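You operate a simulated robot arm through the tools that you are given. There is no shell and no other tool. Be economical: measure what you need, move in short steps, check, and stop when the job is done.

The job below is to be done with a simulated two-armed robot. You get a single attempt, and the scene is never put back.

## Task
Pick up the filter that says "F10" from the top of the green cabinet with one hand, pass it to the other hand and put it on the top of the steel rack. Set down upright: filter.
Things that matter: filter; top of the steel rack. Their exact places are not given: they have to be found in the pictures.

Only the result counts: the job must be done as asked and must still hold three seconds after the hand-in. Knocking over, shifting, dropping, spilling or breaking anything else fails it.

## Robot
Two 7-joint arms with two-finger parallel grippers on one trunk, on a base that drives. Base frame: it is fixed to the floor where the robot stands at the start and does not move with it; the origin is under the middle of the robot, x ahead of it, y to its left, z up; the surface under the hand at the start is at about z = 0.78. Readings come in m, rad, newtons and seconds.
The left shoulder is at the start at [0.11, 0.169, 1.511], the right one opposite. With the tool pointing down near the work surface each hand reaches from about 0.28 to 0.68 m from the robot's upright axis, wherever it stands, measured 20 degrees to its own side. Places, roughly: top of the steel rack [0.6, 2.2, 0.8]. Payload 1.57 kg a hand.
Tool frame (each hand has its own): the origin (TCP) lies between the finger pads and is the grasp point; the fingertips stand 0.03 m ahead of it; z points along the fingers, y is the line along which they close. The gripper opens to 0.08 m. The fingers are 0.017 m wide and 0.012 m thick; the gripper's body (0.04 by 0.082 m) begins 0.08 m behind the TCP.
Orientation is that of the tool frame in the base frame, as a unit quaternion [x, y, z, w]. With the fingers straight down and closing along the base's y, the tool's x points along the base's -x, its y along +y and its z along -z.

## Interface
- The arms move only by the tool apply_moves. It takes "left_increments", "right_increments" or both (then of equal length, played together; a hand with none holds still); each is one flat list of numbers, 6 for each row, row after row: the shift along the tool's x, y, z in m, then the turn, a rotation vector about the tool's x, y, z in rad. In form: [tx, ty, tz, ax, ay, az, tx, ty, tz, ax, ay, az, ...]. A call has 1 to 20 rows; each row shifts and turns the commanded pose from where the row before left it, along the tool's axes as they then stand. "left_jaw" and "right_jaw" are, for a hand that has rows, the opening in per cent of the stroke, from 0 (shut) to 100 (fully open), set as the call begins (left out, the last holds). Rows are played at 5 a second. More than 0.05 m and 0.15 rad between two rows, or a gripper value outside its range, and nothing of the call is played. A pose out of reach is approached as far as the arm can. The call stops where the force on the tool passes 40 N (or 10 N more than at its start, if that is more) or the arm is blocked; 0.2 s more then pass. Each finger travels about 0.072 m/s and halts on what it meets, pressing with about 22 N; the grip force reading is that of the motor and also rises with nothing between the fingers. The clock runs only during rows and for 0.2 s after the last one: add rows that do not move to give the fingers time. The reply holds the time, the measured pose of the TCP, the force on the tool along the base axes, the opening and the grip force, in the units named above and with some noise, with the torque about the TCP (base axes, N m) and any sound that the robot's microphone picked up.
- Cameras (640 x 400 px; columns grow to the right, rows downward): "scene" is now at [0.1515, 0.0151, 1.6892]; the picture's right is [0.20, -0.98, 0.00], its down [-0.78, -0.16, -0.61] and it looks along [0.60, 0.12, -0.79] (base axes); focal length 266 px, centre (320, 200). "left" rides on the left gripper at [0.072, 0.007, -0.122] in its tool frame; the picture's right is [-0.09, 1.00, 0.00], its down [-0.84, -0.08, -0.54] and it looks along [-0.54, -0.05, 0.84] (tool axes); focal length 238 px, centre (320, 200). "right" rides on the right gripper at [0.072, -0.007, -0.122] in its tool frame; the picture's right is [0.09, 1.00, 0.00], its down [-0.84, 0.08, -0.54] and it looks along [-0.54, 0.05, 0.84] (tool axes); focal length 238 px, centre (320, 200).
- camera(camera): a new picture of that camera. No time passes.
- lift_body(by): slides the trunk up (or, below 0, down) by that many m; the arms and the scene camera ride with it, the base frame stays. It gives what a move gives, with no picture.
- roll_base(legs): drives the robot by 1 to 6 legs, each [ahead, left, turn to the left] in m, m and rad, along the robot's own axes; the way and the turn of a leg run together, so that a leg with both is an arc; at most 1.5 m and 3.142 rad a leg. The arms and the cameras ride along, it lands a little off, and it stops where it bumps. It gives what a move gives.
- aim_head(pan, tilt): turns the head with the scene camera to pan (to the left, within 1.501 rad either way) and tilt (down, from -0.506 to 1.204), counted from straight ahead of the robot. It gives what a move gives.
- measure_at(camera, pixels): there is no depth. For up to 12 entries [column, row, z] of the newest picture of that camera ("zoom" is the newest enlarged one), the place [x, y] in the base frame at which the ray of that pixel passes the height z, good to about 0.002 m. No time passes.
- enlarge(camera, box): a new picture of the part [left, top, right, bottom] of that camera's present view, enlarged. No time passes.
- close_job(): hands the job in; it is judged then, once.

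Work in short steps. Measure before you move; look again where a grasp or a placing could have gone wrong, and mend it. You have 80 turns and 62 pictures in all, those below and enlarged ones among them. Open the grippers and draw the arms clear of the work before you hand the job in, unless the task says otherwise; then end with one line.

The tools are called after ">>>" as a command line: name --argument value ..., lists and objects as JSON in quotes. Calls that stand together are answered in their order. apply_moves: Moves the arms, as the interface text tells. Its arguments: {"type":"object","properties":{"left_increments":{"type":"array","items":{"type":"number"}},"left_jaw":{"type":"number"},"right_increments":{"type":"array","items":{"type":"number"}},"right_jaw":{"type":"number"}},"required":[]} The other tools are called the same way: lift_body (by) slides the trunk up or down; roll_base (legs) drives the base; aim_head (pan, tilt) turns the head that bears the scene camera; camera (camera) takes a picture; measure_at (camera, pixels) gives the place at which the rays of pixels pass given heights; enlarge (camera, box) takes an enlarged picture of a part of a camera's view; close_job () hands the job in.

At the start:

```text
time: 0.0
left_eef_pos: [0.6478, 0.2908, 1.1096]
left_tcp_rot: [0.001, 1.0, 0.0, 0.0]
left_ft_force: [-0.3, 0.2, 0.0]
left_ft_torque: [0.03, 0.0, 0.01]
left_gripper_width: 0.0802
left_grasp_force: 0.0
right_eef_pos: [0.6587, -0.2701, 1.1039]
right_tcp_rot: [0.001, 1.0, 0.001, 0.0]
right_ft_force: [0.9, 0.2, 0.0]
right_ft_torque: [0.0, 0.02, 0.05]
right_gripper_width: 0.0799
right_grasp_force: 0.1
trunk travel left (down, up): [-0.825, 0.065]
robot x, y, heading: [-0.0029, 0.0019, -0.001]
head pan, tilt: [0.204, 0.916]
```

scene: 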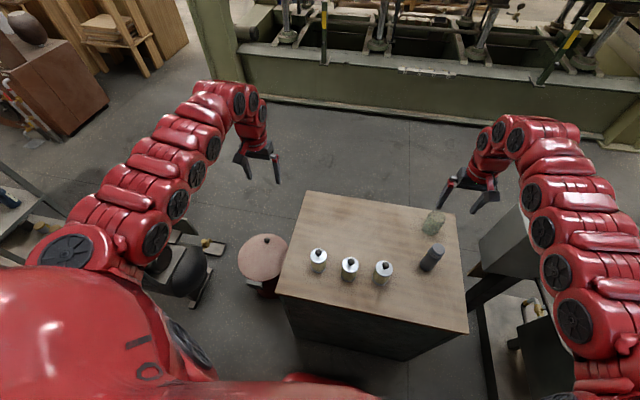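
right: 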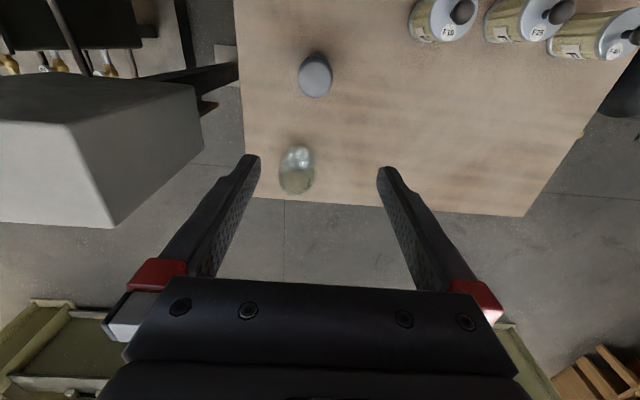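
left: 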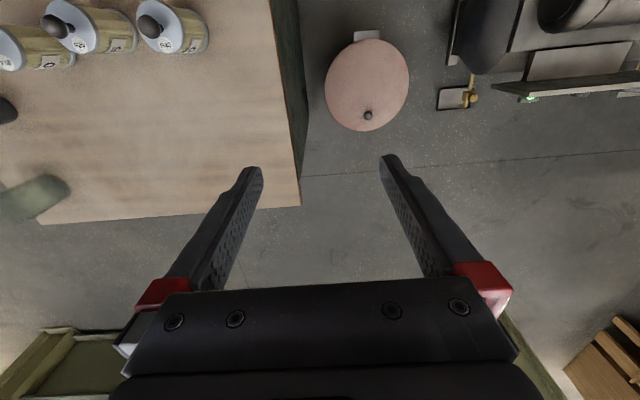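

Three filters stand near scene pixels (318,260), (350,268), (383,272). I enlarge the scene and right views to read their labels.

>>> enlarge --camera "right" --box '[400, 0, 640, 80]'

>>> enlarge --camera "scene" --box '[280, 190, 480, 315]'

```text
2.67 times, centred on (520, 40) of right
```

zoom: 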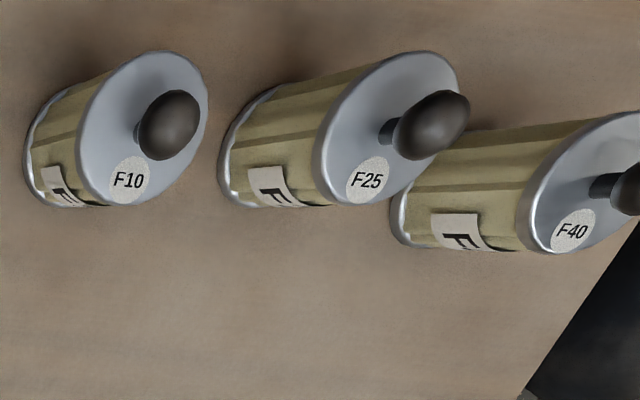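

```text
3.20 times, centred on (380, 252) of scene
```

zoom: 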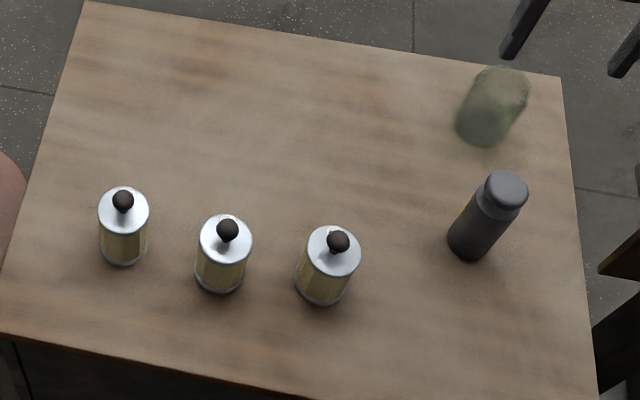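

F10 is the one furthest to the robot's right (zoom base ~(321,288), lid ~(334,250), knob (338,241)). I measure it at candidate heights, and turn the head toward the rack.

>>> measure_at --camera "zoom" --pixels '[[321, 285, 0.78], [321, 302, 0.78], [334, 250, 0.84], [334, 250, 0.86], [334, 250, 0.88], [338, 241, 0.88], [308, 248, 0.86], [360, 252, 0.86], [308, 248, 0.84], [360, 252, 0.84], [228, 230, 0.88], [508, 190, 0.9]]'

>>> aim_head --pan 1.3 --tilt 0.5

>>> camera --camera "scene"

```text
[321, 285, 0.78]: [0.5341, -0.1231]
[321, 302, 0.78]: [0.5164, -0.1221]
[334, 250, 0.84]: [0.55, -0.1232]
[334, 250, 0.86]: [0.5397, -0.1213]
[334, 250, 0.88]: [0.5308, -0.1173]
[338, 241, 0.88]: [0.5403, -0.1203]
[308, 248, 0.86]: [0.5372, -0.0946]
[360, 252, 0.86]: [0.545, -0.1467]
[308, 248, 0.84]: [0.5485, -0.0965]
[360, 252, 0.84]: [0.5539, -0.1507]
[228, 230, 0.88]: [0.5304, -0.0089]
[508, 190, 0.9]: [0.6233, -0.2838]
```

```text
time: 1.3
left_eef_pos: [0.6502, 0.2912, 1.1094]
left_tcp_rot: [0.0, 1.0, -0.001, 0.0]
left_ft_force: [0.0, -1.0, 0.2]
left_ft_torque: [0.02, 0.03, -0.01]
left_gripper_width: 0.0802
left_grasp_force: 0.0
right_eef_pos: [0.6582, -0.2695, 1.1037]
right_tcp_rot: [0.001, 1.0, 0.001, 0.0]
right_ft_force: [-0.7, 0.2, 0.3]
right_ft_torque: [0.01, 0.01, -0.02]
right_gripper_width: 0.08
right_grasp_force: 0.1
trunk travel left (down, up): [-0.825, 0.065]
robot x, y, heading: [-0.0008, -0.0016, 0.002]
head pan, tilt: [1.3, 0.499]
```

```text
56 pictures are left
```

scene: 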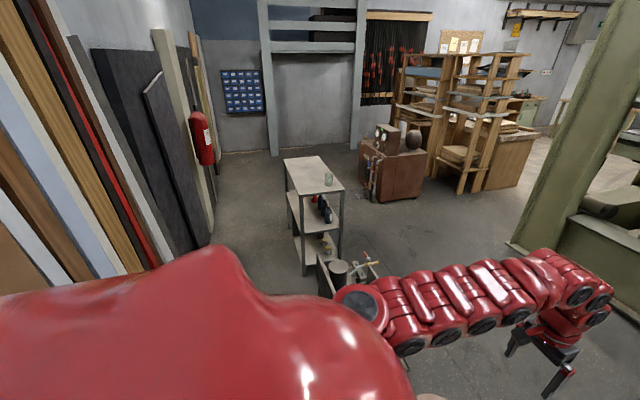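

The steel rack top is at scene (285–343, 156–193), with a glass on it near (328,181). I enlarge and measure it.

>>> enlarge --camera "scene" --box '[250, 130, 410, 300]'

>>> measure_at --camera "scene" --pixels '[[284, 159, 0.8], [319, 156, 0.8], [343, 187, 0.8], [300, 194, 0.8], [328, 186, 0.8], [343, 280, 0.0], [304, 275, 0.0], [318, 275, 0.0], [380, 275, 0.0], [340, 300, 0.0]]'

```text
2.35 times, centred on (330, 215) of scene
```

zoom: 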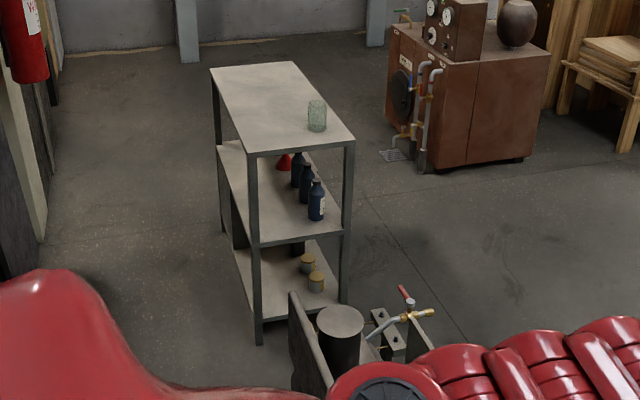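

```text
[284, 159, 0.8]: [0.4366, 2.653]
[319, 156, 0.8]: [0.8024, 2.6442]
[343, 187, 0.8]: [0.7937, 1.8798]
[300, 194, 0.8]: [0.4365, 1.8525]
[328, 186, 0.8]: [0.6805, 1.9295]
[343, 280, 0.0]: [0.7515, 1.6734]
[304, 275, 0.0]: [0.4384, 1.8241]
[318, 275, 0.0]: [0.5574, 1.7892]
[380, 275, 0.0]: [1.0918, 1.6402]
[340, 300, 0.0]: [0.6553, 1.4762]
```

Rack top: x 0.44–0.80, y 1.86–2.65, with a glass near (0.68,1.93). F10 is at about (0.544,-0.122), ~0.054 m wide. I move the right hand laterally, then down to z≈1.0, and point the head at the cabinet.

>>> apply_moves --right_increments '[0.038, 0.049, 0, 0, 0, 0, 0.038, 0.049, 0, 0, 0, 0, 0.038, 0.05, 0, 0, 0, 0, 0, 0, 0.05, 0, 0, 0, 0, 0, 0.05, 0, 0, 0, 0, 0, 0, 0, 0, 0]' --right_jaw 100

>>> aim_head --pan 0.0 --tilt 0.9

>>> camera --camera "right"

>>> camera --camera "scene"

```text
refused: row 1 steps farther than a row can; nothing moved
```

```text
time: 2.8
left_eef_pos: [0.6495, 0.2903, 1.1097]
left_tcp_rot: [-0.001, 1.0, 0.0, 0.0]
left_ft_force: [0.3, 0.9, 0.2]
left_ft_torque: [-0.01, 0.01, -0.02]
left_gripper_width: 0.08
left_grasp_force: 0.1
right_eef_pos: [0.657, -0.2689, 1.1036]
right_tcp_rot: [0.002, 1.0, 0.0, 0.0]
right_ft_force: [-0.1, -0.1, 0.4]
right_ft_torque: [0.0, 0.03, 0.01]
right_gripper_width: 0.0801
right_grasp_force: 0.1
trunk travel left (down, up): [-0.825, 0.065]
robot x, y, heading: [0.0005, -0.0011, 0.003]
head pan, tilt: [0.0, 0.901]
```

```text
54 pictures are left
```

right: 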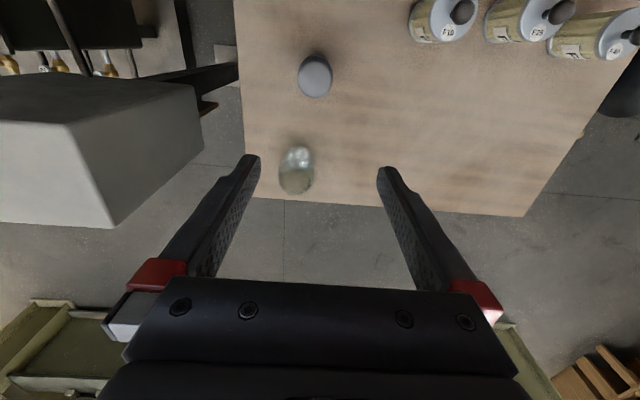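

```text
53 pictures are left
```

scene: 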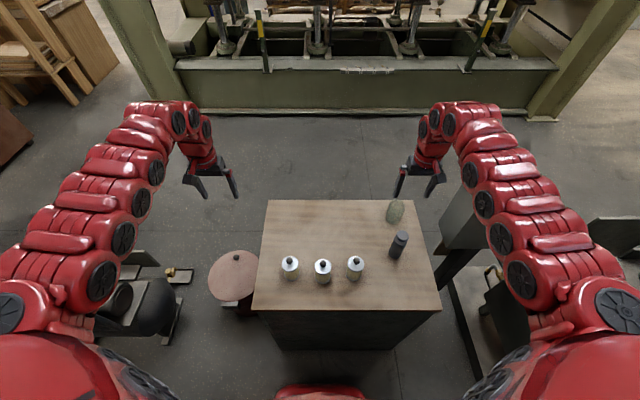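

The row step was over 0.05 m in total, so I split it into smaller rows; the target is unchanged.

>>> apply_moves --right_increments '[0.0285, 0.037, 0, 0, 0, 0, 0.0285, 0.037, 0, 0, 0, 0, 0.0285, 0.037, 0, 0, 0, 0, 0.0285, 0.037, 0, 0, 0, 0, 0, 0, 0.05, 0, 0, 0, 0, 0, 0.05, 0, 0, 0, 0, 0, 0, 0, 0, 0]' --right_jaw 100

>>> camera --camera "right"

>>> camera --camera "scene"

```text
time: 4.4
left_eef_pos: [0.6493, 0.2907, 1.1094]
left_tcp_rot: [0.0, 1.0, 0.0, 0.0]
left_ft_force: [0.8, 0.1, -0.7]
left_ft_torque: [-0.01, -0.05, -0.03]
left_gripper_width: 0.0801
left_grasp_force: 0.0
right_eef_pos: [0.6435, -0.2519, 1.0071]
right_tcp_rot: [0.001, 1.0, 0.001, 0.001]
right_ft_force: [0.6, 0.0, -0.5]
right_ft_torque: [-0.01, -0.04, 0.0]
right_gripper_width: 0.0799
right_grasp_force: 0.0
right hand out of reach, approached as far as the arm can: row 1, 2, 3, 4
trunk travel left (down, up): [-0.825, 0.065]
robot x, y, heading: [0.0014, 0.0034, -0.002]
head pan, tilt: [0.0, 0.901]
```

```text
52 pictures are left
```

right: 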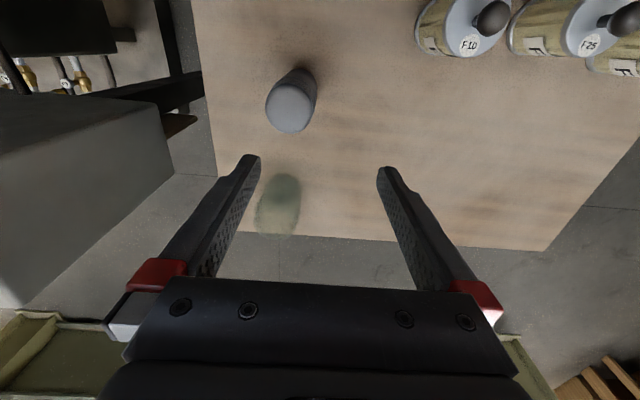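

```text
51 pictures are left
```

scene: 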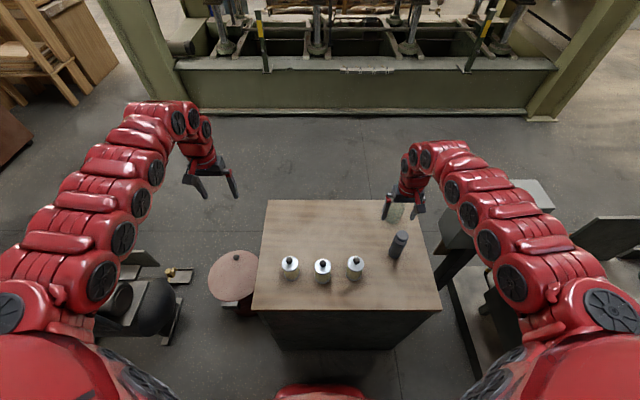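

The lateral rows were out of reach at that height, and the hand is at (0.64,-0.25,1.007). I retry toward F10 from this lower height in small steps.

>>> apply_moves --right_increments '[0.02, 0.026, 0, 0, 0, 0, 0.02, 0.026, 0, 0, 0, 0, 0.02, 0.026, 0, 0, 0, 0]'

```text
time: 5.2
left_eef_pos: [0.6484, 0.2911, 1.1096]
left_tcp_rot: [0.0, 1.0, 0.0, 0.001]
left_ft_force: [-0.4, -0.7, -0.3]
left_ft_torque: [0.01, -0.03, 0.02]
left_gripper_width: 0.0801
left_grasp_force: 0.0
right_eef_pos: [0.6142, -0.1746, 0.9902]
right_tcp_rot: [0.001, 1.0, 0.001, -0.001]
right_ft_force: [0.5, -0.5, -0.5]
right_ft_torque: [-0.03, -0.01, 0.03]
right_gripper_width: 0.0799
right_grasp_force: 0.1
right hand out of reach, approached as far as the arm can: row 2, 3
trunk travel left (down, up): [-0.825, 0.065]
robot x, y, heading: [0.0004, 0.001, 0.001]
head pan, tilt: [0.0, 0.901]
```

Progress: it's at (0.614,-0.175,0.990), so lower helps. I continue with y, a slight descent to z≈0.95 and x; tips stay above 0.91, clear of the knobs (~0.885).

>>> apply_moves --right_increments '[0, 0.026, 0.02, 0, 0, 0, 0, 0.026, 0.02, 0, 0, 0, 0.025, 0, 0, 0, 0, 0, 0.025, 0, 0, 0, 0, 0, 0.02, 0, 0, 0, 0, 0]'

>>> camera --camera "right"

```text
time: 6.4
left_eef_pos: [0.6494, 0.2911, 1.1087]
left_tcp_rot: [0.0, 1.0, -0.001, 0.0]
left_ft_force: [-0.3, -1.1, -1.0]
left_ft_torque: [0.01, 0.03, -0.01]
left_gripper_width: 0.0801
left_grasp_force: 0.2
right_eef_pos: [0.567, -0.1206, 0.9294]
right_tcp_rot: [0.002, 1.0, 0.001, 0.0]
right_ft_force: [-0.1, 0.6, 0.3]
right_ft_torque: [0.01, 0.0, 0.01]
right_gripper_width: 0.0799
right_grasp_force: 0.1
right hand out of reach, approached as far as the arm can: row 4, 5
trunk travel left (down, up): [-0.825, 0.065]
robot x, y, heading: [-0.0057, 0.0018, 0.001]
head pan, tilt: [0.0, 0.901]
```

```text
50 pictures are left
```

right: 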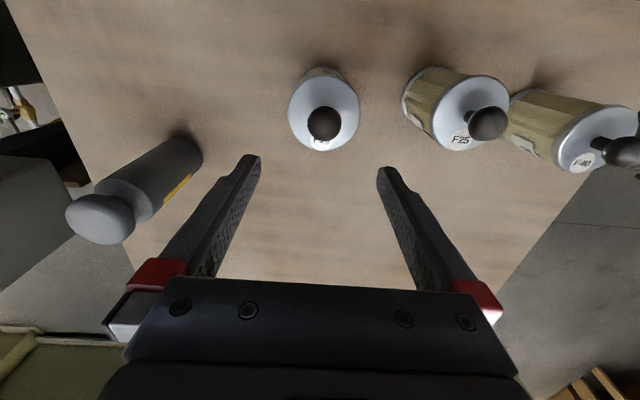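

The hand is at the inner reach limit again (z 0.929). I measure F10 in this view (lid ~(323,110), knob (324,123)), raise the trunk and back the base off a bit to get room.

>>> measure_at --camera "right" --pixels '[[323, 110, 0.85], [324, 123, 0.87], [288, 108, 0.85], [360, 108, 0.85], [323, 70, 0.85], [323, 152, 0.85], [324, 66, 0.78], [100, 215, 0.9], [175, 145, 0.78]]'

>>> lift_body --by 0.06

>>> roll_base --legs '[[-0.1, 0, 0]]'

>>> camera --camera "scene"

```text
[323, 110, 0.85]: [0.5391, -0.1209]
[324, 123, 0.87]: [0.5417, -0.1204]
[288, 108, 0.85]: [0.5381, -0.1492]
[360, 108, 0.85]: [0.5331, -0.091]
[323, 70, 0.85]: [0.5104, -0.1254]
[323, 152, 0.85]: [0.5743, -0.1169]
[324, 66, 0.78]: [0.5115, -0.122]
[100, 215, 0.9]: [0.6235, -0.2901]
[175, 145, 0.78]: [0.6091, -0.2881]
```

```text
time: 7.4
left_eef_pos: [0.6493, 0.2912, 1.1701]
left_tcp_rot: [-0.001, 1.0, 0.0, -0.001]
left_ft_force: [-0.2, -0.9, -0.2]
left_ft_torque: [-0.03, -0.01, -0.01]
left_gripper_width: 0.08
left_grasp_force: 0.1
right_eef_pos: [0.5676, -0.1191, 0.9896]
right_tcp_rot: [0.0, 1.0, 0.001, -0.001]
right_ft_force: [0.7, -0.4, 0.3]
right_ft_torque: [-0.01, 0.02, 0.01]
right_gripper_width: 0.08
right_grasp_force: 0.1
trunk travel left (down, up): [-0.885, 0.005]
robot x, y, heading: [-0.0018, 0.0027, 0.0]
head pan, tilt: [0.0, 0.901]
```

```text
time: 8.6
left_eef_pos: [0.5501, 0.2921, 1.1683]
left_tcp_rot: [0.0, 1.0, 0.0, -0.001]
left_ft_force: [-0.5, -0.2, -0.2]
left_ft_torque: [0.03, 0.01, -0.02]
left_gripper_width: 0.0798
left_grasp_force: 0.1
right_eef_pos: [0.4699, -0.1195, 0.9887]
right_tcp_rot: [0.001, 1.0, 0.001, 0.0]
right_ft_force: [0.9, -0.2, -0.1]
right_ft_torque: [-0.01, -0.01, 0.05]
right_gripper_width: 0.08
right_grasp_force: 0.1
trunk travel left (down, up): [-0.885, 0.005]
robot x, y, heading: [-0.1022, 0.0007, 0.001]
head pan, tilt: [0.0, 0.901]
```

```text
49 pictures are left
```

scene: 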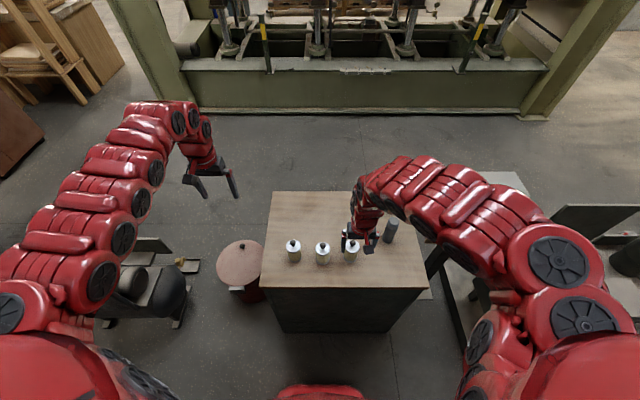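

F10's centre is about (0.541,-0.121), diameter ~0.058. I move the hand forward over it at z 0.989 and look.

>>> apply_moves --right_increments '[-0.036, 0, 0, 0, 0, 0, -0.036, 0, 0, 0, 0, 0, 0, 0, 0, 0, 0, 0]'

>>> camera --camera "right"

```text
time: 9.3
left_eef_pos: [0.549, 0.2914, 1.1709]
left_tcp_rot: [-0.001, 1.0, 0.0, 0.001]
left_ft_force: [-0.7, 0.2, 0.7]
left_ft_torque: [0.01, -0.04, 0.02]
left_gripper_width: 0.0801
left_grasp_force: 0.0
right_eef_pos: [0.539, -0.1189, 0.9912]
right_tcp_rot: [0.001, 1.0, 0.0, 0.001]
right_ft_force: [-0.1, -0.3, 0.5]
right_ft_torque: [0.01, -0.01, -0.02]
right_gripper_width: 0.08
right_grasp_force: 0.0
trunk travel left (down, up): [-0.885, 0.005]
robot x, y, heading: [-0.0997, 0.0026, -0.001]
head pan, tilt: [0.0, 0.901]
```

```text
48 pictures are left
```

right: 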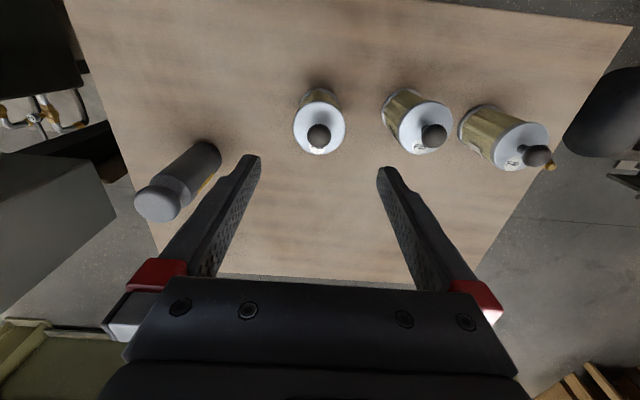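

The lid is centred at (319,127), knob (319,136). I re-measure before descending.

>>> measure_at --camera "right" --pixels '[[319, 127, 0.85], [319, 137, 0.875], [293, 127, 0.85], [346, 127, 0.85], [319, 98, 0.85], [319, 156, 0.85], [320, 90, 0.78], [386, 127, 0.85]]'

```text
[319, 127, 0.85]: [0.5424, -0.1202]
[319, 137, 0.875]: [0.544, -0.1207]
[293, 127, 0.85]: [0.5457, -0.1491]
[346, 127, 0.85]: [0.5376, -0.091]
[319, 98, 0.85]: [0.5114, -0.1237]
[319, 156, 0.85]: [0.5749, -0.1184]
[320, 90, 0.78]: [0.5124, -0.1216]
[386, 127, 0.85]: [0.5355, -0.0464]
```

Centre (0.543,-0.1205). I descend to TCP z≈0.835 with the jaws straddling the body, stepping down in 0.026 m steps.

>>> apply_moves --right_increments '[-0.004, -0.0015, 0.026, 0, 0, 0, 0, 0, 0.026, 0, 0, 0, 0, 0, 0.026, 0, 0, 0, 0, 0, 0.026, 0, 0, 0, 0, 0, 0.026, 0, 0, 0, 0, 0, 0.026, 0, 0, 0, 0, 0, 0, 0, 0, 0]'

>>> camera --camera "right"

```text
time: 10.9
left_eef_pos: [0.5503, 0.293, 1.169]
left_tcp_rot: [-0.001, 1.0, 0.0, 0.0]
left_ft_force: [0.2, -0.5, 0.6]
left_ft_torque: [0.02, 0.01, 0.0]
left_gripper_width: 0.08
left_grasp_force: 0.0
right_eef_pos: [0.5348, -0.1209, 0.8727]
right_tcp_rot: [0.001, 1.0, -0.001, -0.002]
right_ft_force: [-0.1, 0.1, 0.6]
right_ft_torque: [-0.01, -0.02, -0.02]
right_gripper_width: 0.0802
right_grasp_force: 0.0
right hand out of reach, approached as far as the arm can: row 5, 6
trunk travel left (down, up): [-0.885, 0.005]
robot x, y, heading: [-0.0988, 0.0071, 0.0]
head pan, tilt: [0.0, 0.901]
```

```text
47 pictures are left
```

right: 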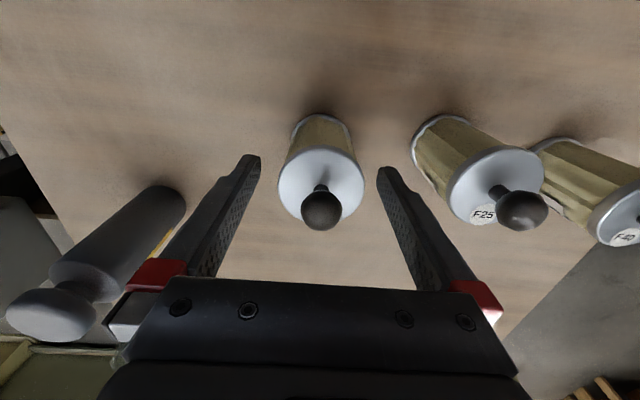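

The arm hit its far reach limit at z 0.873, x 0.535. I lower the trunk by 0.038 to bring the hand to z≈0.835, then nudge forward 0.008 m.

>>> lift_body --by -0.038

>>> apply_moves --right_increments '[-0.008, 0, 0, 0, 0, 0, 0, 0, 0, 0, 0, 0]'

>>> camera --camera "right"

```text
time: 11.8
left_eef_pos: [0.5488, 0.2933, 1.1325]
left_tcp_rot: [0.0, 1.0, 0.0, 0.0]
left_ft_force: [0.2, 0.0, 0.0]
left_ft_torque: [0.01, 0.02, -0.05]
left_gripper_width: 0.0801
left_grasp_force: 0.1
right_eef_pos: [0.5361, -0.121, 0.8354]
right_tcp_rot: [0.001, 1.0, 0.001, 0.0]
right_ft_force: [-0.4, 0.5, -0.6]
right_ft_torque: [0.0, -0.02, -0.02]
right_gripper_width: 0.0799
right_grasp_force: 0.0
trunk travel left (down, up): [-0.847, 0.043]
robot x, y, heading: [-0.0996, -0.0009, 0.0]
head pan, tilt: [0.0, 0.901]
```

```text
time: 12.4
left_eef_pos: [0.5494, 0.2922, 1.1322]
left_tcp_rot: [-0.001, 1.0, 0.0, 0.0]
left_ft_force: [-0.3, -0.2, 0.4]
left_ft_torque: [0.04, 0.02, 0.01]
left_gripper_width: 0.08
left_grasp_force: 0.0
right_eef_pos: [0.5361, -0.1207, 0.8345]
right_tcp_rot: [0.002, 1.0, 0.001, 0.0]
right_ft_force: [0.8, 0.8, -0.1]
right_ft_torque: [0.0, 0.02, 0.01]
right_gripper_width: 0.0799
right_grasp_force: 0.0
right hand out of reach, approached as far as the arm can: row 1
trunk travel left (down, up): [-0.847, 0.043]
robot x, y, heading: [-0.0982, 0.0018, 0.003]
head pan, tilt: [0.0, 0.901]
```

```text
46 pictures are left
```

right: 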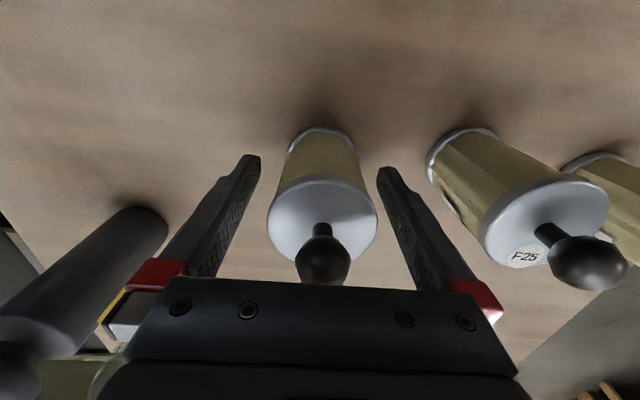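

Still 7 mm short in x. I raise the hand 0.02 while moving forward 0.008, then lower the trunk 0.02 to end at the same height.

>>> apply_moves --right_increments '[0, 0, -0.01, 0, 0, 0, -0.008, 0, -0.01, 0, 0, 0, 0, 0, 0, 0, 0, 0]'

>>> lift_body --by -0.02

>>> camera --camera "right"

```text
time: 13.2
left_eef_pos: [0.55, 0.2921, 1.1318]
left_tcp_rot: [-0.001, 1.0, 0.001, 0.001]
left_ft_force: [0.5, -0.1, -0.6]
left_ft_torque: [0.03, -0.01, 0.0]
left_gripper_width: 0.0798
left_grasp_force: 0.1
right_eef_pos: [0.5445, -0.1202, 0.8542]
right_tcp_rot: [0.001, 1.0, 0.001, -0.001]
right_ft_force: [-0.6, 0.4, -0.1]
right_ft_torque: [0.04, 0.0, -0.01]
right_gripper_width: 0.0802
right_grasp_force: 0.0
trunk travel left (down, up): [-0.847, 0.043]
robot x, y, heading: [-0.1001, 0.0, 0.005]
head pan, tilt: [0.0, 0.901]
```

```text
time: 13.8
left_eef_pos: [0.5503, 0.2919, 1.1125]
left_tcp_rot: [-0.001, 1.0, 0.001, 0.0]
left_ft_force: [-0.3, 0.0, 0.0]
left_ft_torque: [0.03, 0.0, 0.01]
left_gripper_width: 0.0801
left_grasp_force: 0.1
right_eef_pos: [0.544, -0.1213, 0.8337]
right_tcp_rot: [0.001, 1.0, 0.001, -0.001]
right_ft_force: [0.2, 0.1, 0.3]
right_ft_torque: [0.04, 0.0, -0.04]
right_gripper_width: 0.0801
right_grasp_force: 0.1
trunk travel left (down, up): [-0.827, 0.063]
robot x, y, heading: [-0.1007, 0.0015, 0.001]
head pan, tilt: [0.0, 0.901]
```

```text
45 pictures are left
```

right: 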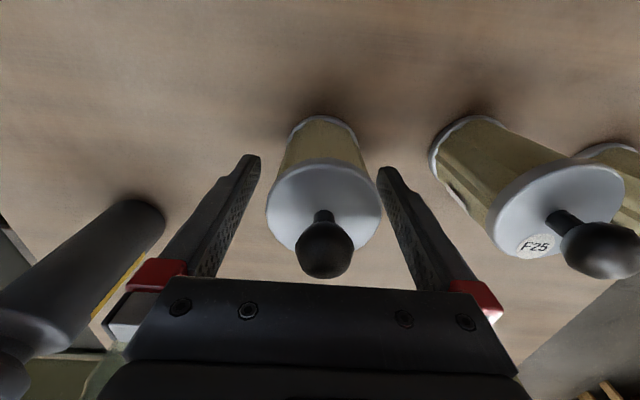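

The TCP is at (0.544,-0.121,0.834), centred on the filter. I close the right jaw and hold.

>>> apply_moves --right_increments '[0, 0, 0, 0, 0, 0, 0, 0, 0, 0, 0, 0, 0, 0, 0, 0, 0, 0, 0, 0, 0, 0, 0, 0]' --right_jaw 0

>>> camera --camera "right"

```text
time: 14.8
left_eef_pos: [0.5497, 0.2916, 1.1111]
left_tcp_rot: [-0.001, 1.0, 0.0, 0.0]
left_ft_force: [0.3, -0.4, -0.3]
left_ft_torque: [0.0, -0.03, 0.0]
left_gripper_width: 0.0799
left_grasp_force: 0.0
right_eef_pos: [0.5437, -0.1203, 0.8355]
right_tcp_rot: [0.0, 1.0, 0.0, -0.001]
right_ft_force: [-0.3, -0.5, 2.3]
right_ft_torque: [-0.04, 0.02, 0.01]
right_gripper_width: 0.0552
right_grasp_force: 22.2
trunk travel left (down, up): [-0.827, 0.063]
robot x, y, heading: [-0.0994, 0.0017, 0.002]
head pan, tilt: [0.0, 0.901]
```

```text
44 pictures are left
```

right: 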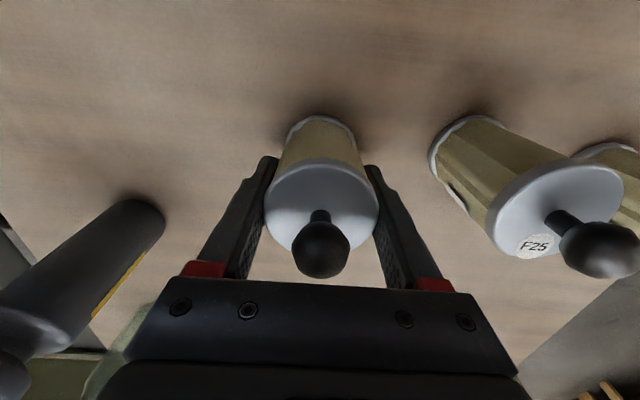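

Gripped at 0.055 m with 22 N. I lift straight up 0.12 m and look.

>>> apply_moves --right_increments '[0, 0, -0.02, 0, 0, 0, 0, 0, -0.03, 0, 0, 0, 0, 0, -0.03, 0, 0, 0, 0, 0, -0.03, 0, 0, 0, 0, 0, -0.03, 0, 0, 0, 0, 0, 0, 0, 0, 0]'

>>> camera --camera "right"

>>> camera --camera "scene"

```text
time: 16.2
left_eef_pos: [0.5504, 0.2917, 1.1108]
left_tcp_rot: [-0.001, 1.0, 0.0, 0.0]
left_ft_force: [-0.5, 0.6, -0.4]
left_ft_torque: [-0.01, -0.01, 0.01]
left_gripper_width: 0.0801
left_grasp_force: 0.1
right_eef_pos: [0.5443, -0.1232, 0.9744]
right_tcp_rot: [0.001, 1.0, 0.001, -0.001]
right_ft_force: [-0.6, 0.4, -1.2]
right_ft_torque: [0.0, 0.0, -0.04]
right_gripper_width: 0.0552
right_grasp_force: 21.6
trunk travel left (down, up): [-0.827, 0.063]
robot x, y, heading: [-0.1014, -0.0007, 0.005]
head pan, tilt: [0.0, 0.901]
```

```text
43 pictures are left
```

right: 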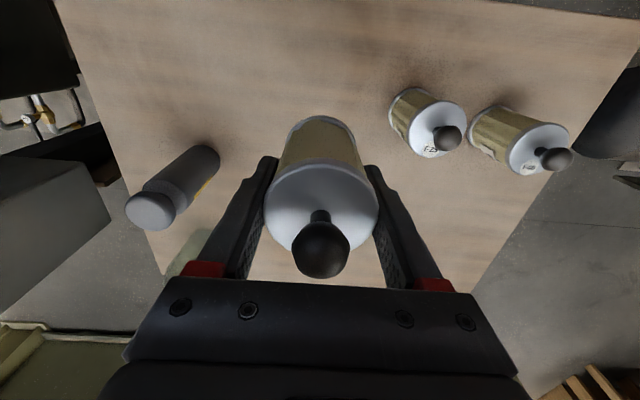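

```text
42 pictures are left
```

scene: 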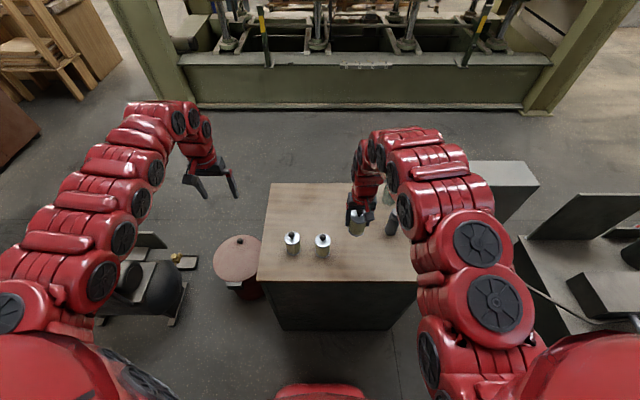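

The filter is held and lifted cleanly. I raise the trunk 0.06 for clearance, then turn the left hand (yaw 90°, tilt to 30° below horizontal, pointing to the right) so it can take the body at 90° to the right fingers.

>>> lift_body --by 0.06

>>> apply_moves --left_increments '[0, 0, 0, 0, 0, 0.1428, 0, 0, 0, 0, 0, 0.1428, 0, 0, 0, 0, 0, 0.1428, 0, 0, 0, 0, 0, 0.1428, 0, 0, 0, 0, 0, 0.1428, 0, 0, 0, 0, 0, 0.1428, 0, 0, 0, 0, 0, 0.1428, 0, 0, 0, 0, 0, 0.1428, 0, 0, 0, 0, 0, 0.1428, 0, 0, 0, 0, 0, 0.1428, 0, 0, 0, 0, 0, 0.1428, 0, 0, 0, 0, -0.1496, 0, 0, 0, 0, 0, -0.1496, 0, 0, 0, 0, 0, -0.1496, 0, 0, 0, 0, 0, -0.1496, 0, 0, 0, 0, 0, -0.1496, 0, 0, 0, 0, 0, -0.1496, 0, 0, 0, 0, 0, -0.1496, 0]' --left_jaw 100

>>> camera --camera "scene"

```text
time: 17.2
left_eef_pos: [0.5507, 0.2926, 1.1716]
left_tcp_rot: [-0.001, 1.0, 0.0, 0.001]
left_ft_force: [-1.2, 0.3, 0.3]
left_ft_torque: [0.03, -0.01, 0.01]
left_gripper_width: 0.0801
left_grasp_force: 0.0
right_eef_pos: [0.5429, -0.1239, 1.0343]
right_tcp_rot: [0.0, 1.0, 0.001, -0.001]
right_ft_force: [-0.1, 0.1, -1.7]
right_ft_torque: [0.02, -0.01, 0.06]
right_gripper_width: 0.0552
right_grasp_force: 22.0
trunk travel left (down, up): [-0.887, 0.003]
robot x, y, heading: [-0.0994, -0.0007, 0.002]
head pan, tilt: [0.0, 0.901]
```

```text
time: 21.0
left_eef_pos: [0.5299, 0.2635, 1.1892]
left_tcp_rot: [0.62, 0.621, -0.338, 0.339]
left_ft_force: [0.1, -0.2, 0.4]
left_ft_torque: [0.0, -0.02, 0.0]
left_gripper_width: 0.0797
left_grasp_force: 0.0
left hand out of reach, approached as far as the arm can: row 17, 18
right_eef_pos: [0.5428, -0.1234, 1.0349]
right_tcp_rot: [0.001, 1.0, 0.001, -0.001]
right_ft_force: [-0.5, -0.4, -1.9]
right_ft_torque: [-0.02, -0.02, -0.01]
right_gripper_width: 0.055
right_grasp_force: 22.2
trunk travel left (down, up): [-0.887, 0.003]
robot x, y, heading: [-0.0993, 0.0006, 0.001]
head pan, tilt: [0.0, 0.901]
```

```text
41 pictures are left
```

scene: 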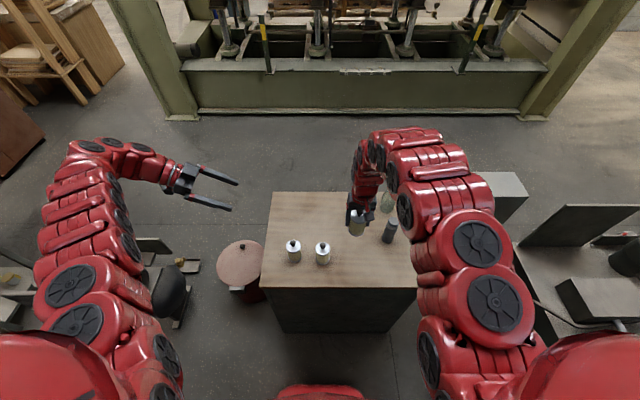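

The left hand points right at ~33° below horizontal. I move it to a standoff 0.16 m back along its axis from the filter, then look with the left camera.

>>> apply_moves --left_increments '[-0.0107, 0.0022, 0.043, 0, 0, 0, -0.0107, 0.0022, 0.043, 0, 0, 0, -0.0107, 0.0022, 0.043, 0, 0, 0, -0.0107, 0.0022, 0.043, 0, 0, 0, -0.0107, 0.0022, 0.043, 0, 0, 0, -0.0107, 0.0022, 0.043, 0, 0, 0, 0, 0, 0, 0, 0, 0]'

>>> camera --camera "left"

>>> camera --camera "scene"

```text
time: 22.6
left_eef_pos: [0.5462, 0.0106, 1.1167]
left_tcp_rot: [0.612, 0.613, -0.353, 0.353]
left_ft_force: [0.1, -0.7, -0.3]
left_ft_torque: [0.0, -0.03, 0.01]
left_gripper_width: 0.0801
left_grasp_force: 0.0
right_eef_pos: [0.5429, -0.1216, 1.0346]
right_tcp_rot: [0.0, 1.0, 0.0, 0.0]
right_ft_force: [-0.6, 0.3, -0.4]
right_ft_torque: [-0.02, 0.02, 0.0]
right_gripper_width: 0.0553
right_grasp_force: 21.9
trunk travel left (down, up): [-0.887, 0.003]
robot x, y, heading: [-0.0973, -0.0025, 0.002]
head pan, tilt: [0.0, 0.901]
```

```text
40 pictures are left
```

left: 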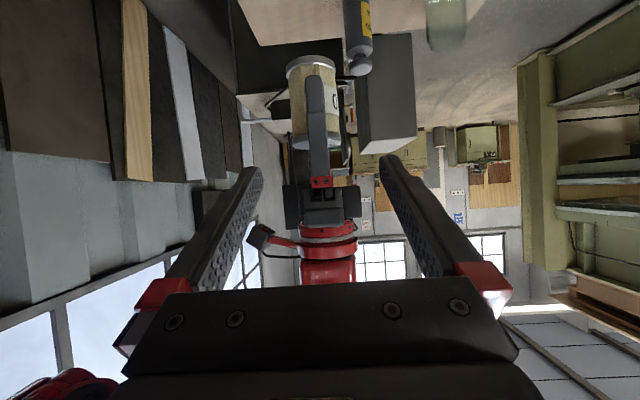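

```text
39 pictures are left
```

scene: 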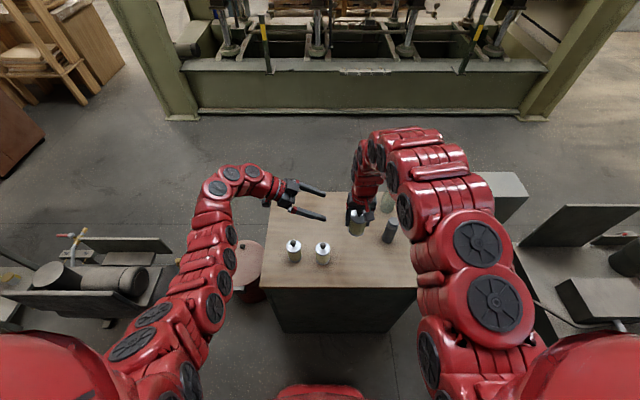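

The filter is in line (col ~312, jaw mid ~321). I align laterally and advance 0.12 of the 0.165 m along the tool axis, then check.

>>> apply_moves --left_increments '[0.0198, -0.0027, 0, 0, 0, 0, 0, 0, 0.03, 0, 0, 0, 0, 0, 0.03, 0, 0, 0, 0, 0, 0.03, 0, 0, 0, 0, 0, 0.02, 0, 0, 0, 0, 0, 0, 0, 0, 0]'

>>> camera --camera "left"

>>> enlarge --camera "scene" --box '[240, 120, 440, 270]'

```text
time: 24.0
left_eef_pos: [0.5415, -0.0754, 1.0445]
left_tcp_rot: [0.612, 0.613, -0.353, 0.354]
left_ft_force: [-0.2, 0.1, 0.1]
left_ft_torque: [-0.01, 0.01, 0.01]
left_gripper_width: 0.0799
left_grasp_force: 0.0
right_eef_pos: [0.5429, -0.1222, 1.0345]
right_tcp_rot: [0.001, 1.0, 0.001, 0.0]
right_ft_force: [-0.3, -0.8, -0.3]
right_ft_torque: [-0.02, -0.02, 0.01]
right_gripper_width: 0.0552
right_grasp_force: 21.6
trunk travel left (down, up): [-0.887, 0.003]
robot x, y, heading: [-0.1028, 0.0006, -0.002]
head pan, tilt: [0.0, 0.901]
```

```text
38 pictures are left
```

left: 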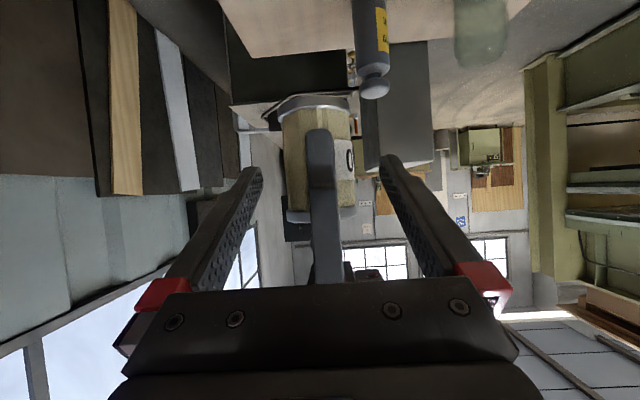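

```text
2.67 times, centred on (340, 195) of scene
```

zoom: 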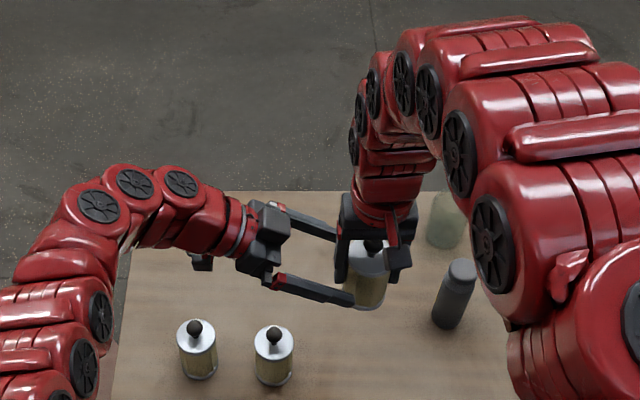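

Fingers straddle the filter; 0.0545 m remain along the axis. I advance 0.05 in small steps.

>>> apply_moves --left_increments '[0, 0.0015, 0.017, 0, 0, 0, 0, 0, 0.017, 0, 0, 0, 0, 0, 0.016, 0, 0, 0, 0, 0, 0, 0, 0, 0]'

>>> camera --camera "left"

>>> enlarge --camera "scene" --box '[290, 150, 410, 260]'

```text
time: 25.0
left_eef_pos: [0.5425, -0.1178, 1.0175]
left_tcp_rot: [0.611, 0.613, -0.353, 0.354]
left_ft_force: [0.4, -0.8, -0.2]
left_ft_torque: [0.01, 0.02, 0.02]
left_gripper_width: 0.0801
left_grasp_force: 0.0
right_eef_pos: [0.542, -0.1228, 1.0343]
right_tcp_rot: [0.001, 1.0, 0.0, -0.001]
right_ft_force: [-0.4, 0.0, -1.6]
right_ft_torque: [0.04, -0.03, 0.02]
right_gripper_width: 0.0547
right_grasp_force: 21.8
trunk travel left (down, up): [-0.887, 0.003]
robot x, y, heading: [-0.0983, 0.0007, 0.0]
head pan, tilt: [0.0, 0.901]
```

```text
36 pictures are left
```

left: 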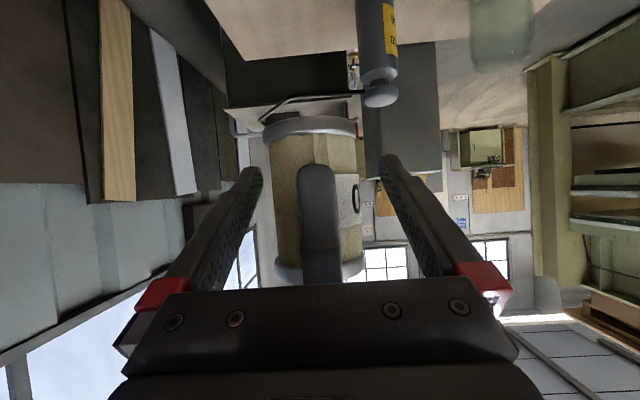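

```text
3.64 times, centred on (350, 205) of scene
```

zoom: 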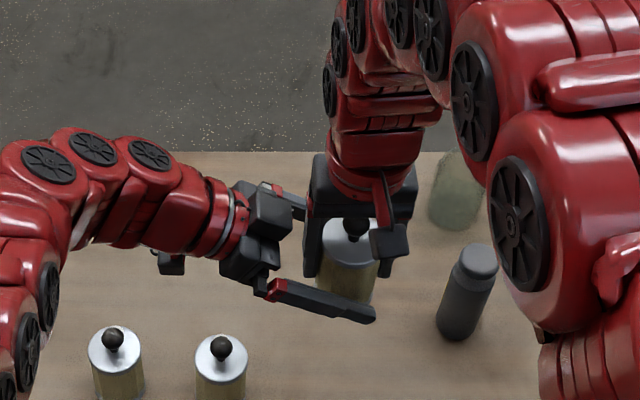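

The filter lies between the left pads (cols 268–365, jaw mid ~321) with the right finger clear of the palm. I close the left jaw.

>>> apply_moves --left_increments '[0, 0, 0.004, 0, 0, 0, 0, 0, 0, 0, 0, 0, 0, 0, 0, 0, 0, 0, 0, 0, 0, 0, 0, 0, 0, 0, 0, 0, 0, 0]' --left_jaw 0

>>> camera --camera "left"

```text
time: 26.2
left_eef_pos: [0.5431, -0.1231, 1.0145]
left_tcp_rot: [0.612, 0.613, -0.354, 0.353]
left_ft_force: [-21.9, 5.9, -0.4]
left_ft_torque: [-0.57, -0.39, -0.11]
left_gripper_width: 0.0543
left_grasp_force: 22.2
right_eef_pos: [0.5435, -0.1225, 1.035]
right_tcp_rot: [0.002, 1.0, 0.001, 0.0]
right_ft_force: [22.7, -6.0, -1.4]
right_ft_torque: [0.41, 0.0, 0.14]
right_gripper_width: 0.0555
right_grasp_force: 22.3
trunk travel left (down, up): [-0.887, 0.003]
robot x, y, heading: [-0.1011, -0.0037, 0.001]
head pan, tilt: [0.0, 0.901]
```

```text
34 pictures are left
```

left: 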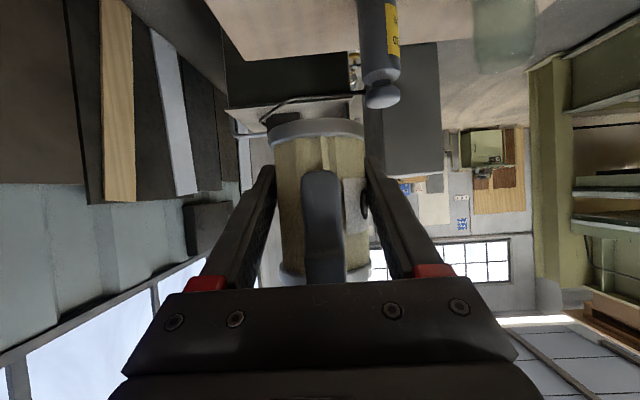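

The left grip holds (0.054 m, 22 N), but ~22 N of side load along x is between the hands. I ease the left hand 2 mm toward −x.

>>> apply_moves --left_increments '[0, -0.002, 0, 0, 0, 0, 0, 0, 0, 0, 0, 0]'

```text
time: 26.8
left_eef_pos: [0.5401, -0.1223, 1.0145]
left_tcp_rot: [0.611, 0.614, -0.352, 0.353]
left_ft_force: [-10.1, 0.3, -6.7]
left_ft_torque: [-0.33, -0.28, -0.22]
left_gripper_width: 0.0543
left_grasp_force: 21.6
right_eef_pos: [0.542, -0.1226, 1.0343]
right_tcp_rot: [0.001, 1.0, 0.001, -0.001]
right_ft_force: [10.0, -0.6, 6.5]
right_ft_torque: [0.38, 0.05, 0.16]
right_gripper_width: 0.0553
right_grasp_force: 21.7
trunk travel left (down, up): [-0.887, 0.003]
robot x, y, heading: [-0.1025, 0.0011, 0.007]
head pan, tilt: [0.0, 0.901]
```

The side load halved to 10 N. One more small ease, then I open the right jaw.

>>> apply_moves --left_increments '[0, -0.0015, 0, 0, 0, 0, 0, 0, 0, 0, 0, 0]'

>>> apply_moves --right_increments '[0, 0, 0, 0, 0, 0, 0, 0, 0, 0, 0, 0, 0, 0, 0, 0, 0, 0]' --right_jaw 100

>>> camera --camera "right"

>>> camera --camera "left"

```text
time: 27.4
left_eef_pos: [0.5412, -0.1225, 1.0149]
left_tcp_rot: [0.612, 0.614, -0.352, 0.354]
left_ft_force: [3.7, -6.7, -16.8]
left_ft_torque: [0.36, -0.08, 0.07]
left_gripper_width: 0.0547
left_grasp_force: 21.6
right_eef_pos: [0.5422, -0.1222, 1.0347]
right_tcp_rot: [0.001, 1.0, 0.001, -0.002]
right_ft_force: [-3.7, 6.9, 15.9]
right_ft_torque: [-0.22, 0.19, -0.07]
right_gripper_width: 0.055
right_grasp_force: 22.3
trunk travel left (down, up): [-0.887, 0.003]
robot x, y, heading: [-0.0982, 0.0005, 0.002]
head pan, tilt: [0.0, 0.901]
```

```text
time: 28.2
left_eef_pos: [0.5407, -0.1221, 1.0145]
left_tcp_rot: [0.611, 0.614, -0.352, 0.355]
left_ft_force: [3.4, 7.5, 1.9]
left_ft_torque: [-0.45, 0.31, -0.27]
left_gripper_width: 0.0542
left_grasp_force: 22.2
right_eef_pos: [0.5421, -0.1235, 1.034]
right_tcp_rot: [0.001, 1.0, 0.0, -0.002]
right_ft_force: [-3.7, -7.9, -3.0]
right_ft_torque: [0.33, -0.26, 0.26]
right_gripper_width: 0.073
right_grasp_force: 0.1
trunk travel left (down, up): [-0.887, 0.003]
robot x, y, heading: [-0.1001, 0.0015, 0.006]
head pan, tilt: [0.0, 0.901]
```

```text
33 pictures are left
```

right: 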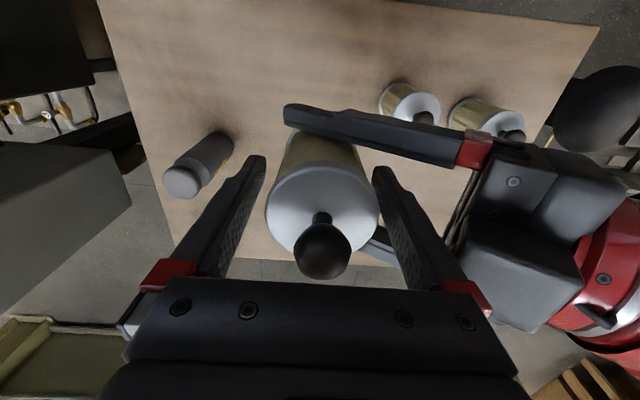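

```text
32 pictures are left
```

left: 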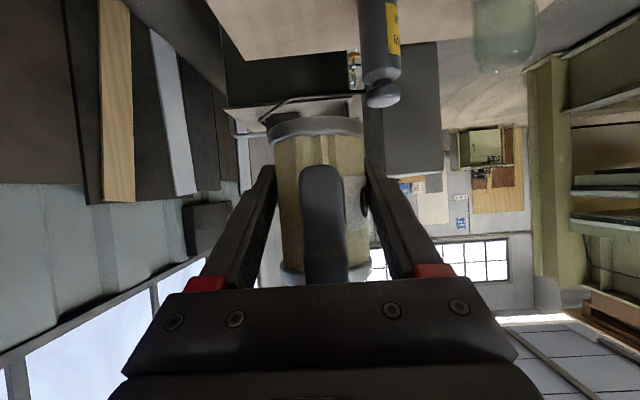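

The right jaw opened to 0.073, with its inner finger touching the left palm (~7.5 N). I set it to 88% to stop pressing, then separate vertically: right up and left down 0.05 m each.

>>> apply_moves --right_increments '[0, 0, 0, 0, 0, 0, 0, 0, -0.01, 0, 0, 0, 0, 0, -0.01, 0, 0, 0, 0, 0, -0.01, 0, 0, 0, 0, 0, -0.01, 0, 0, 0, 0, 0, -0.01, 0, 0, 0]' --right_jaw 87 --left_increments '[0, 0, 0, 0, 0, 0, 0.00866, 0, 0.005, 0, 0, 0, 0.00866, 0, 0.005, 0, 0, 0, 0.00866, 0, 0.005, 0, 0, 0, 0.00866, 0, 0.005, 0, 0, 0, 0.00866, 0, 0.005, 0, 0, 0]'

>>> camera --camera "right"

```text
time: 29.6
left_eef_pos: [0.5191, -0.1154, 0.9778]
left_tcp_rot: [0.611, 0.612, -0.354, 0.355]
left_ft_force: [0.3, -0.5, -0.7]
left_ft_torque: [0.03, -0.02, -0.01]
left_gripper_width: 0.0543
left_grasp_force: 22.3
left hand out of reach, approached as far as the arm can: row 3, 4, 5, 6
right_eef_pos: [0.5452, -0.1215, 1.0827]
right_tcp_rot: [0.0, 1.0, 0.0, -0.001]
right_ft_force: [0.2, -0.5, 0.1]
right_ft_torque: [0.01, 0.0, 0.01]
right_gripper_width: 0.0693
right_grasp_force: 0.1
right hand out of reach, approached as far as the arm can: row 4
trunk travel left (down, up): [-0.887, 0.003]
robot x, y, heading: [-0.0987, -0.0021, 0.002]
head pan, tilt: [0.0, 0.901]
```

```text
31 pictures are left
```

right: 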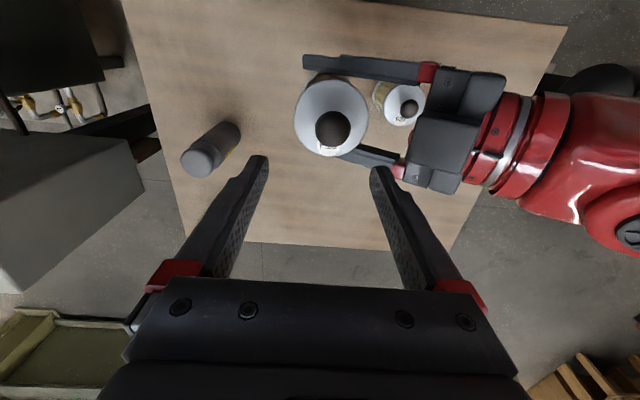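

The hands are separated; the filter is in the left hand. I take the right hand forward (so the knob leaves between the fingers), then out to the right.

>>> apply_moves --right_increments '[-0.025, 0, -0.005, 0, 0, 0, -0.025, 0, -0.005, 0, 0, 0, -0.025, 0, 0, 0, 0, 0, 0, -0.035, 0, 0, 0, 0, 0, -0.035, 0, 0, 0, 0, 0, -0.035, 0, 0, 0, 0, 0, -0.035, 0, 0, 0, 0]'

>>> camera --camera "scene"

```text
time: 31.2
left_eef_pos: [0.5188, -0.1175, 0.9764]
left_tcp_rot: [0.612, 0.613, -0.352, 0.353]
left_ft_force: [1.0, 0.1, 0.6]
left_ft_torque: [0.04, 0.04, 0.03]
left_gripper_width: 0.0542
left_grasp_force: 22.5
right_eef_pos: [0.6137, -0.2645, 1.093]
right_tcp_rot: [0.001, 1.0, 0.001, 0.0]
right_ft_force: [0.6, -1.0, 0.3]
right_ft_torque: [-0.01, 0.01, -0.01]
right_gripper_width: 0.0696
right_grasp_force: 0.0
right hand out of reach, approached as far as the arm can: row 7
trunk travel left (down, up): [-0.887, 0.003]
robot x, y, heading: [-0.1023, -0.0002, 0.003]
head pan, tilt: [0.0, 0.901]
```

```text
30 pictures are left
```

scene: 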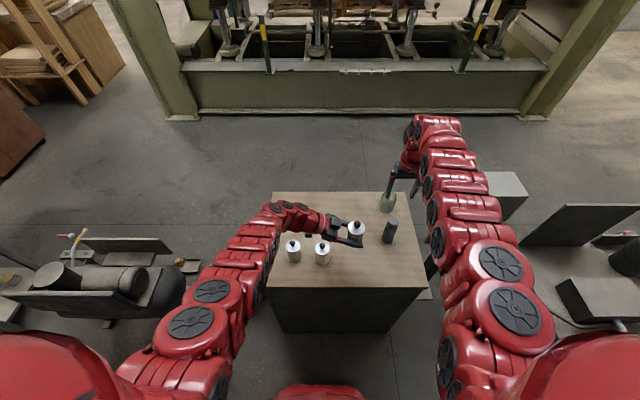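

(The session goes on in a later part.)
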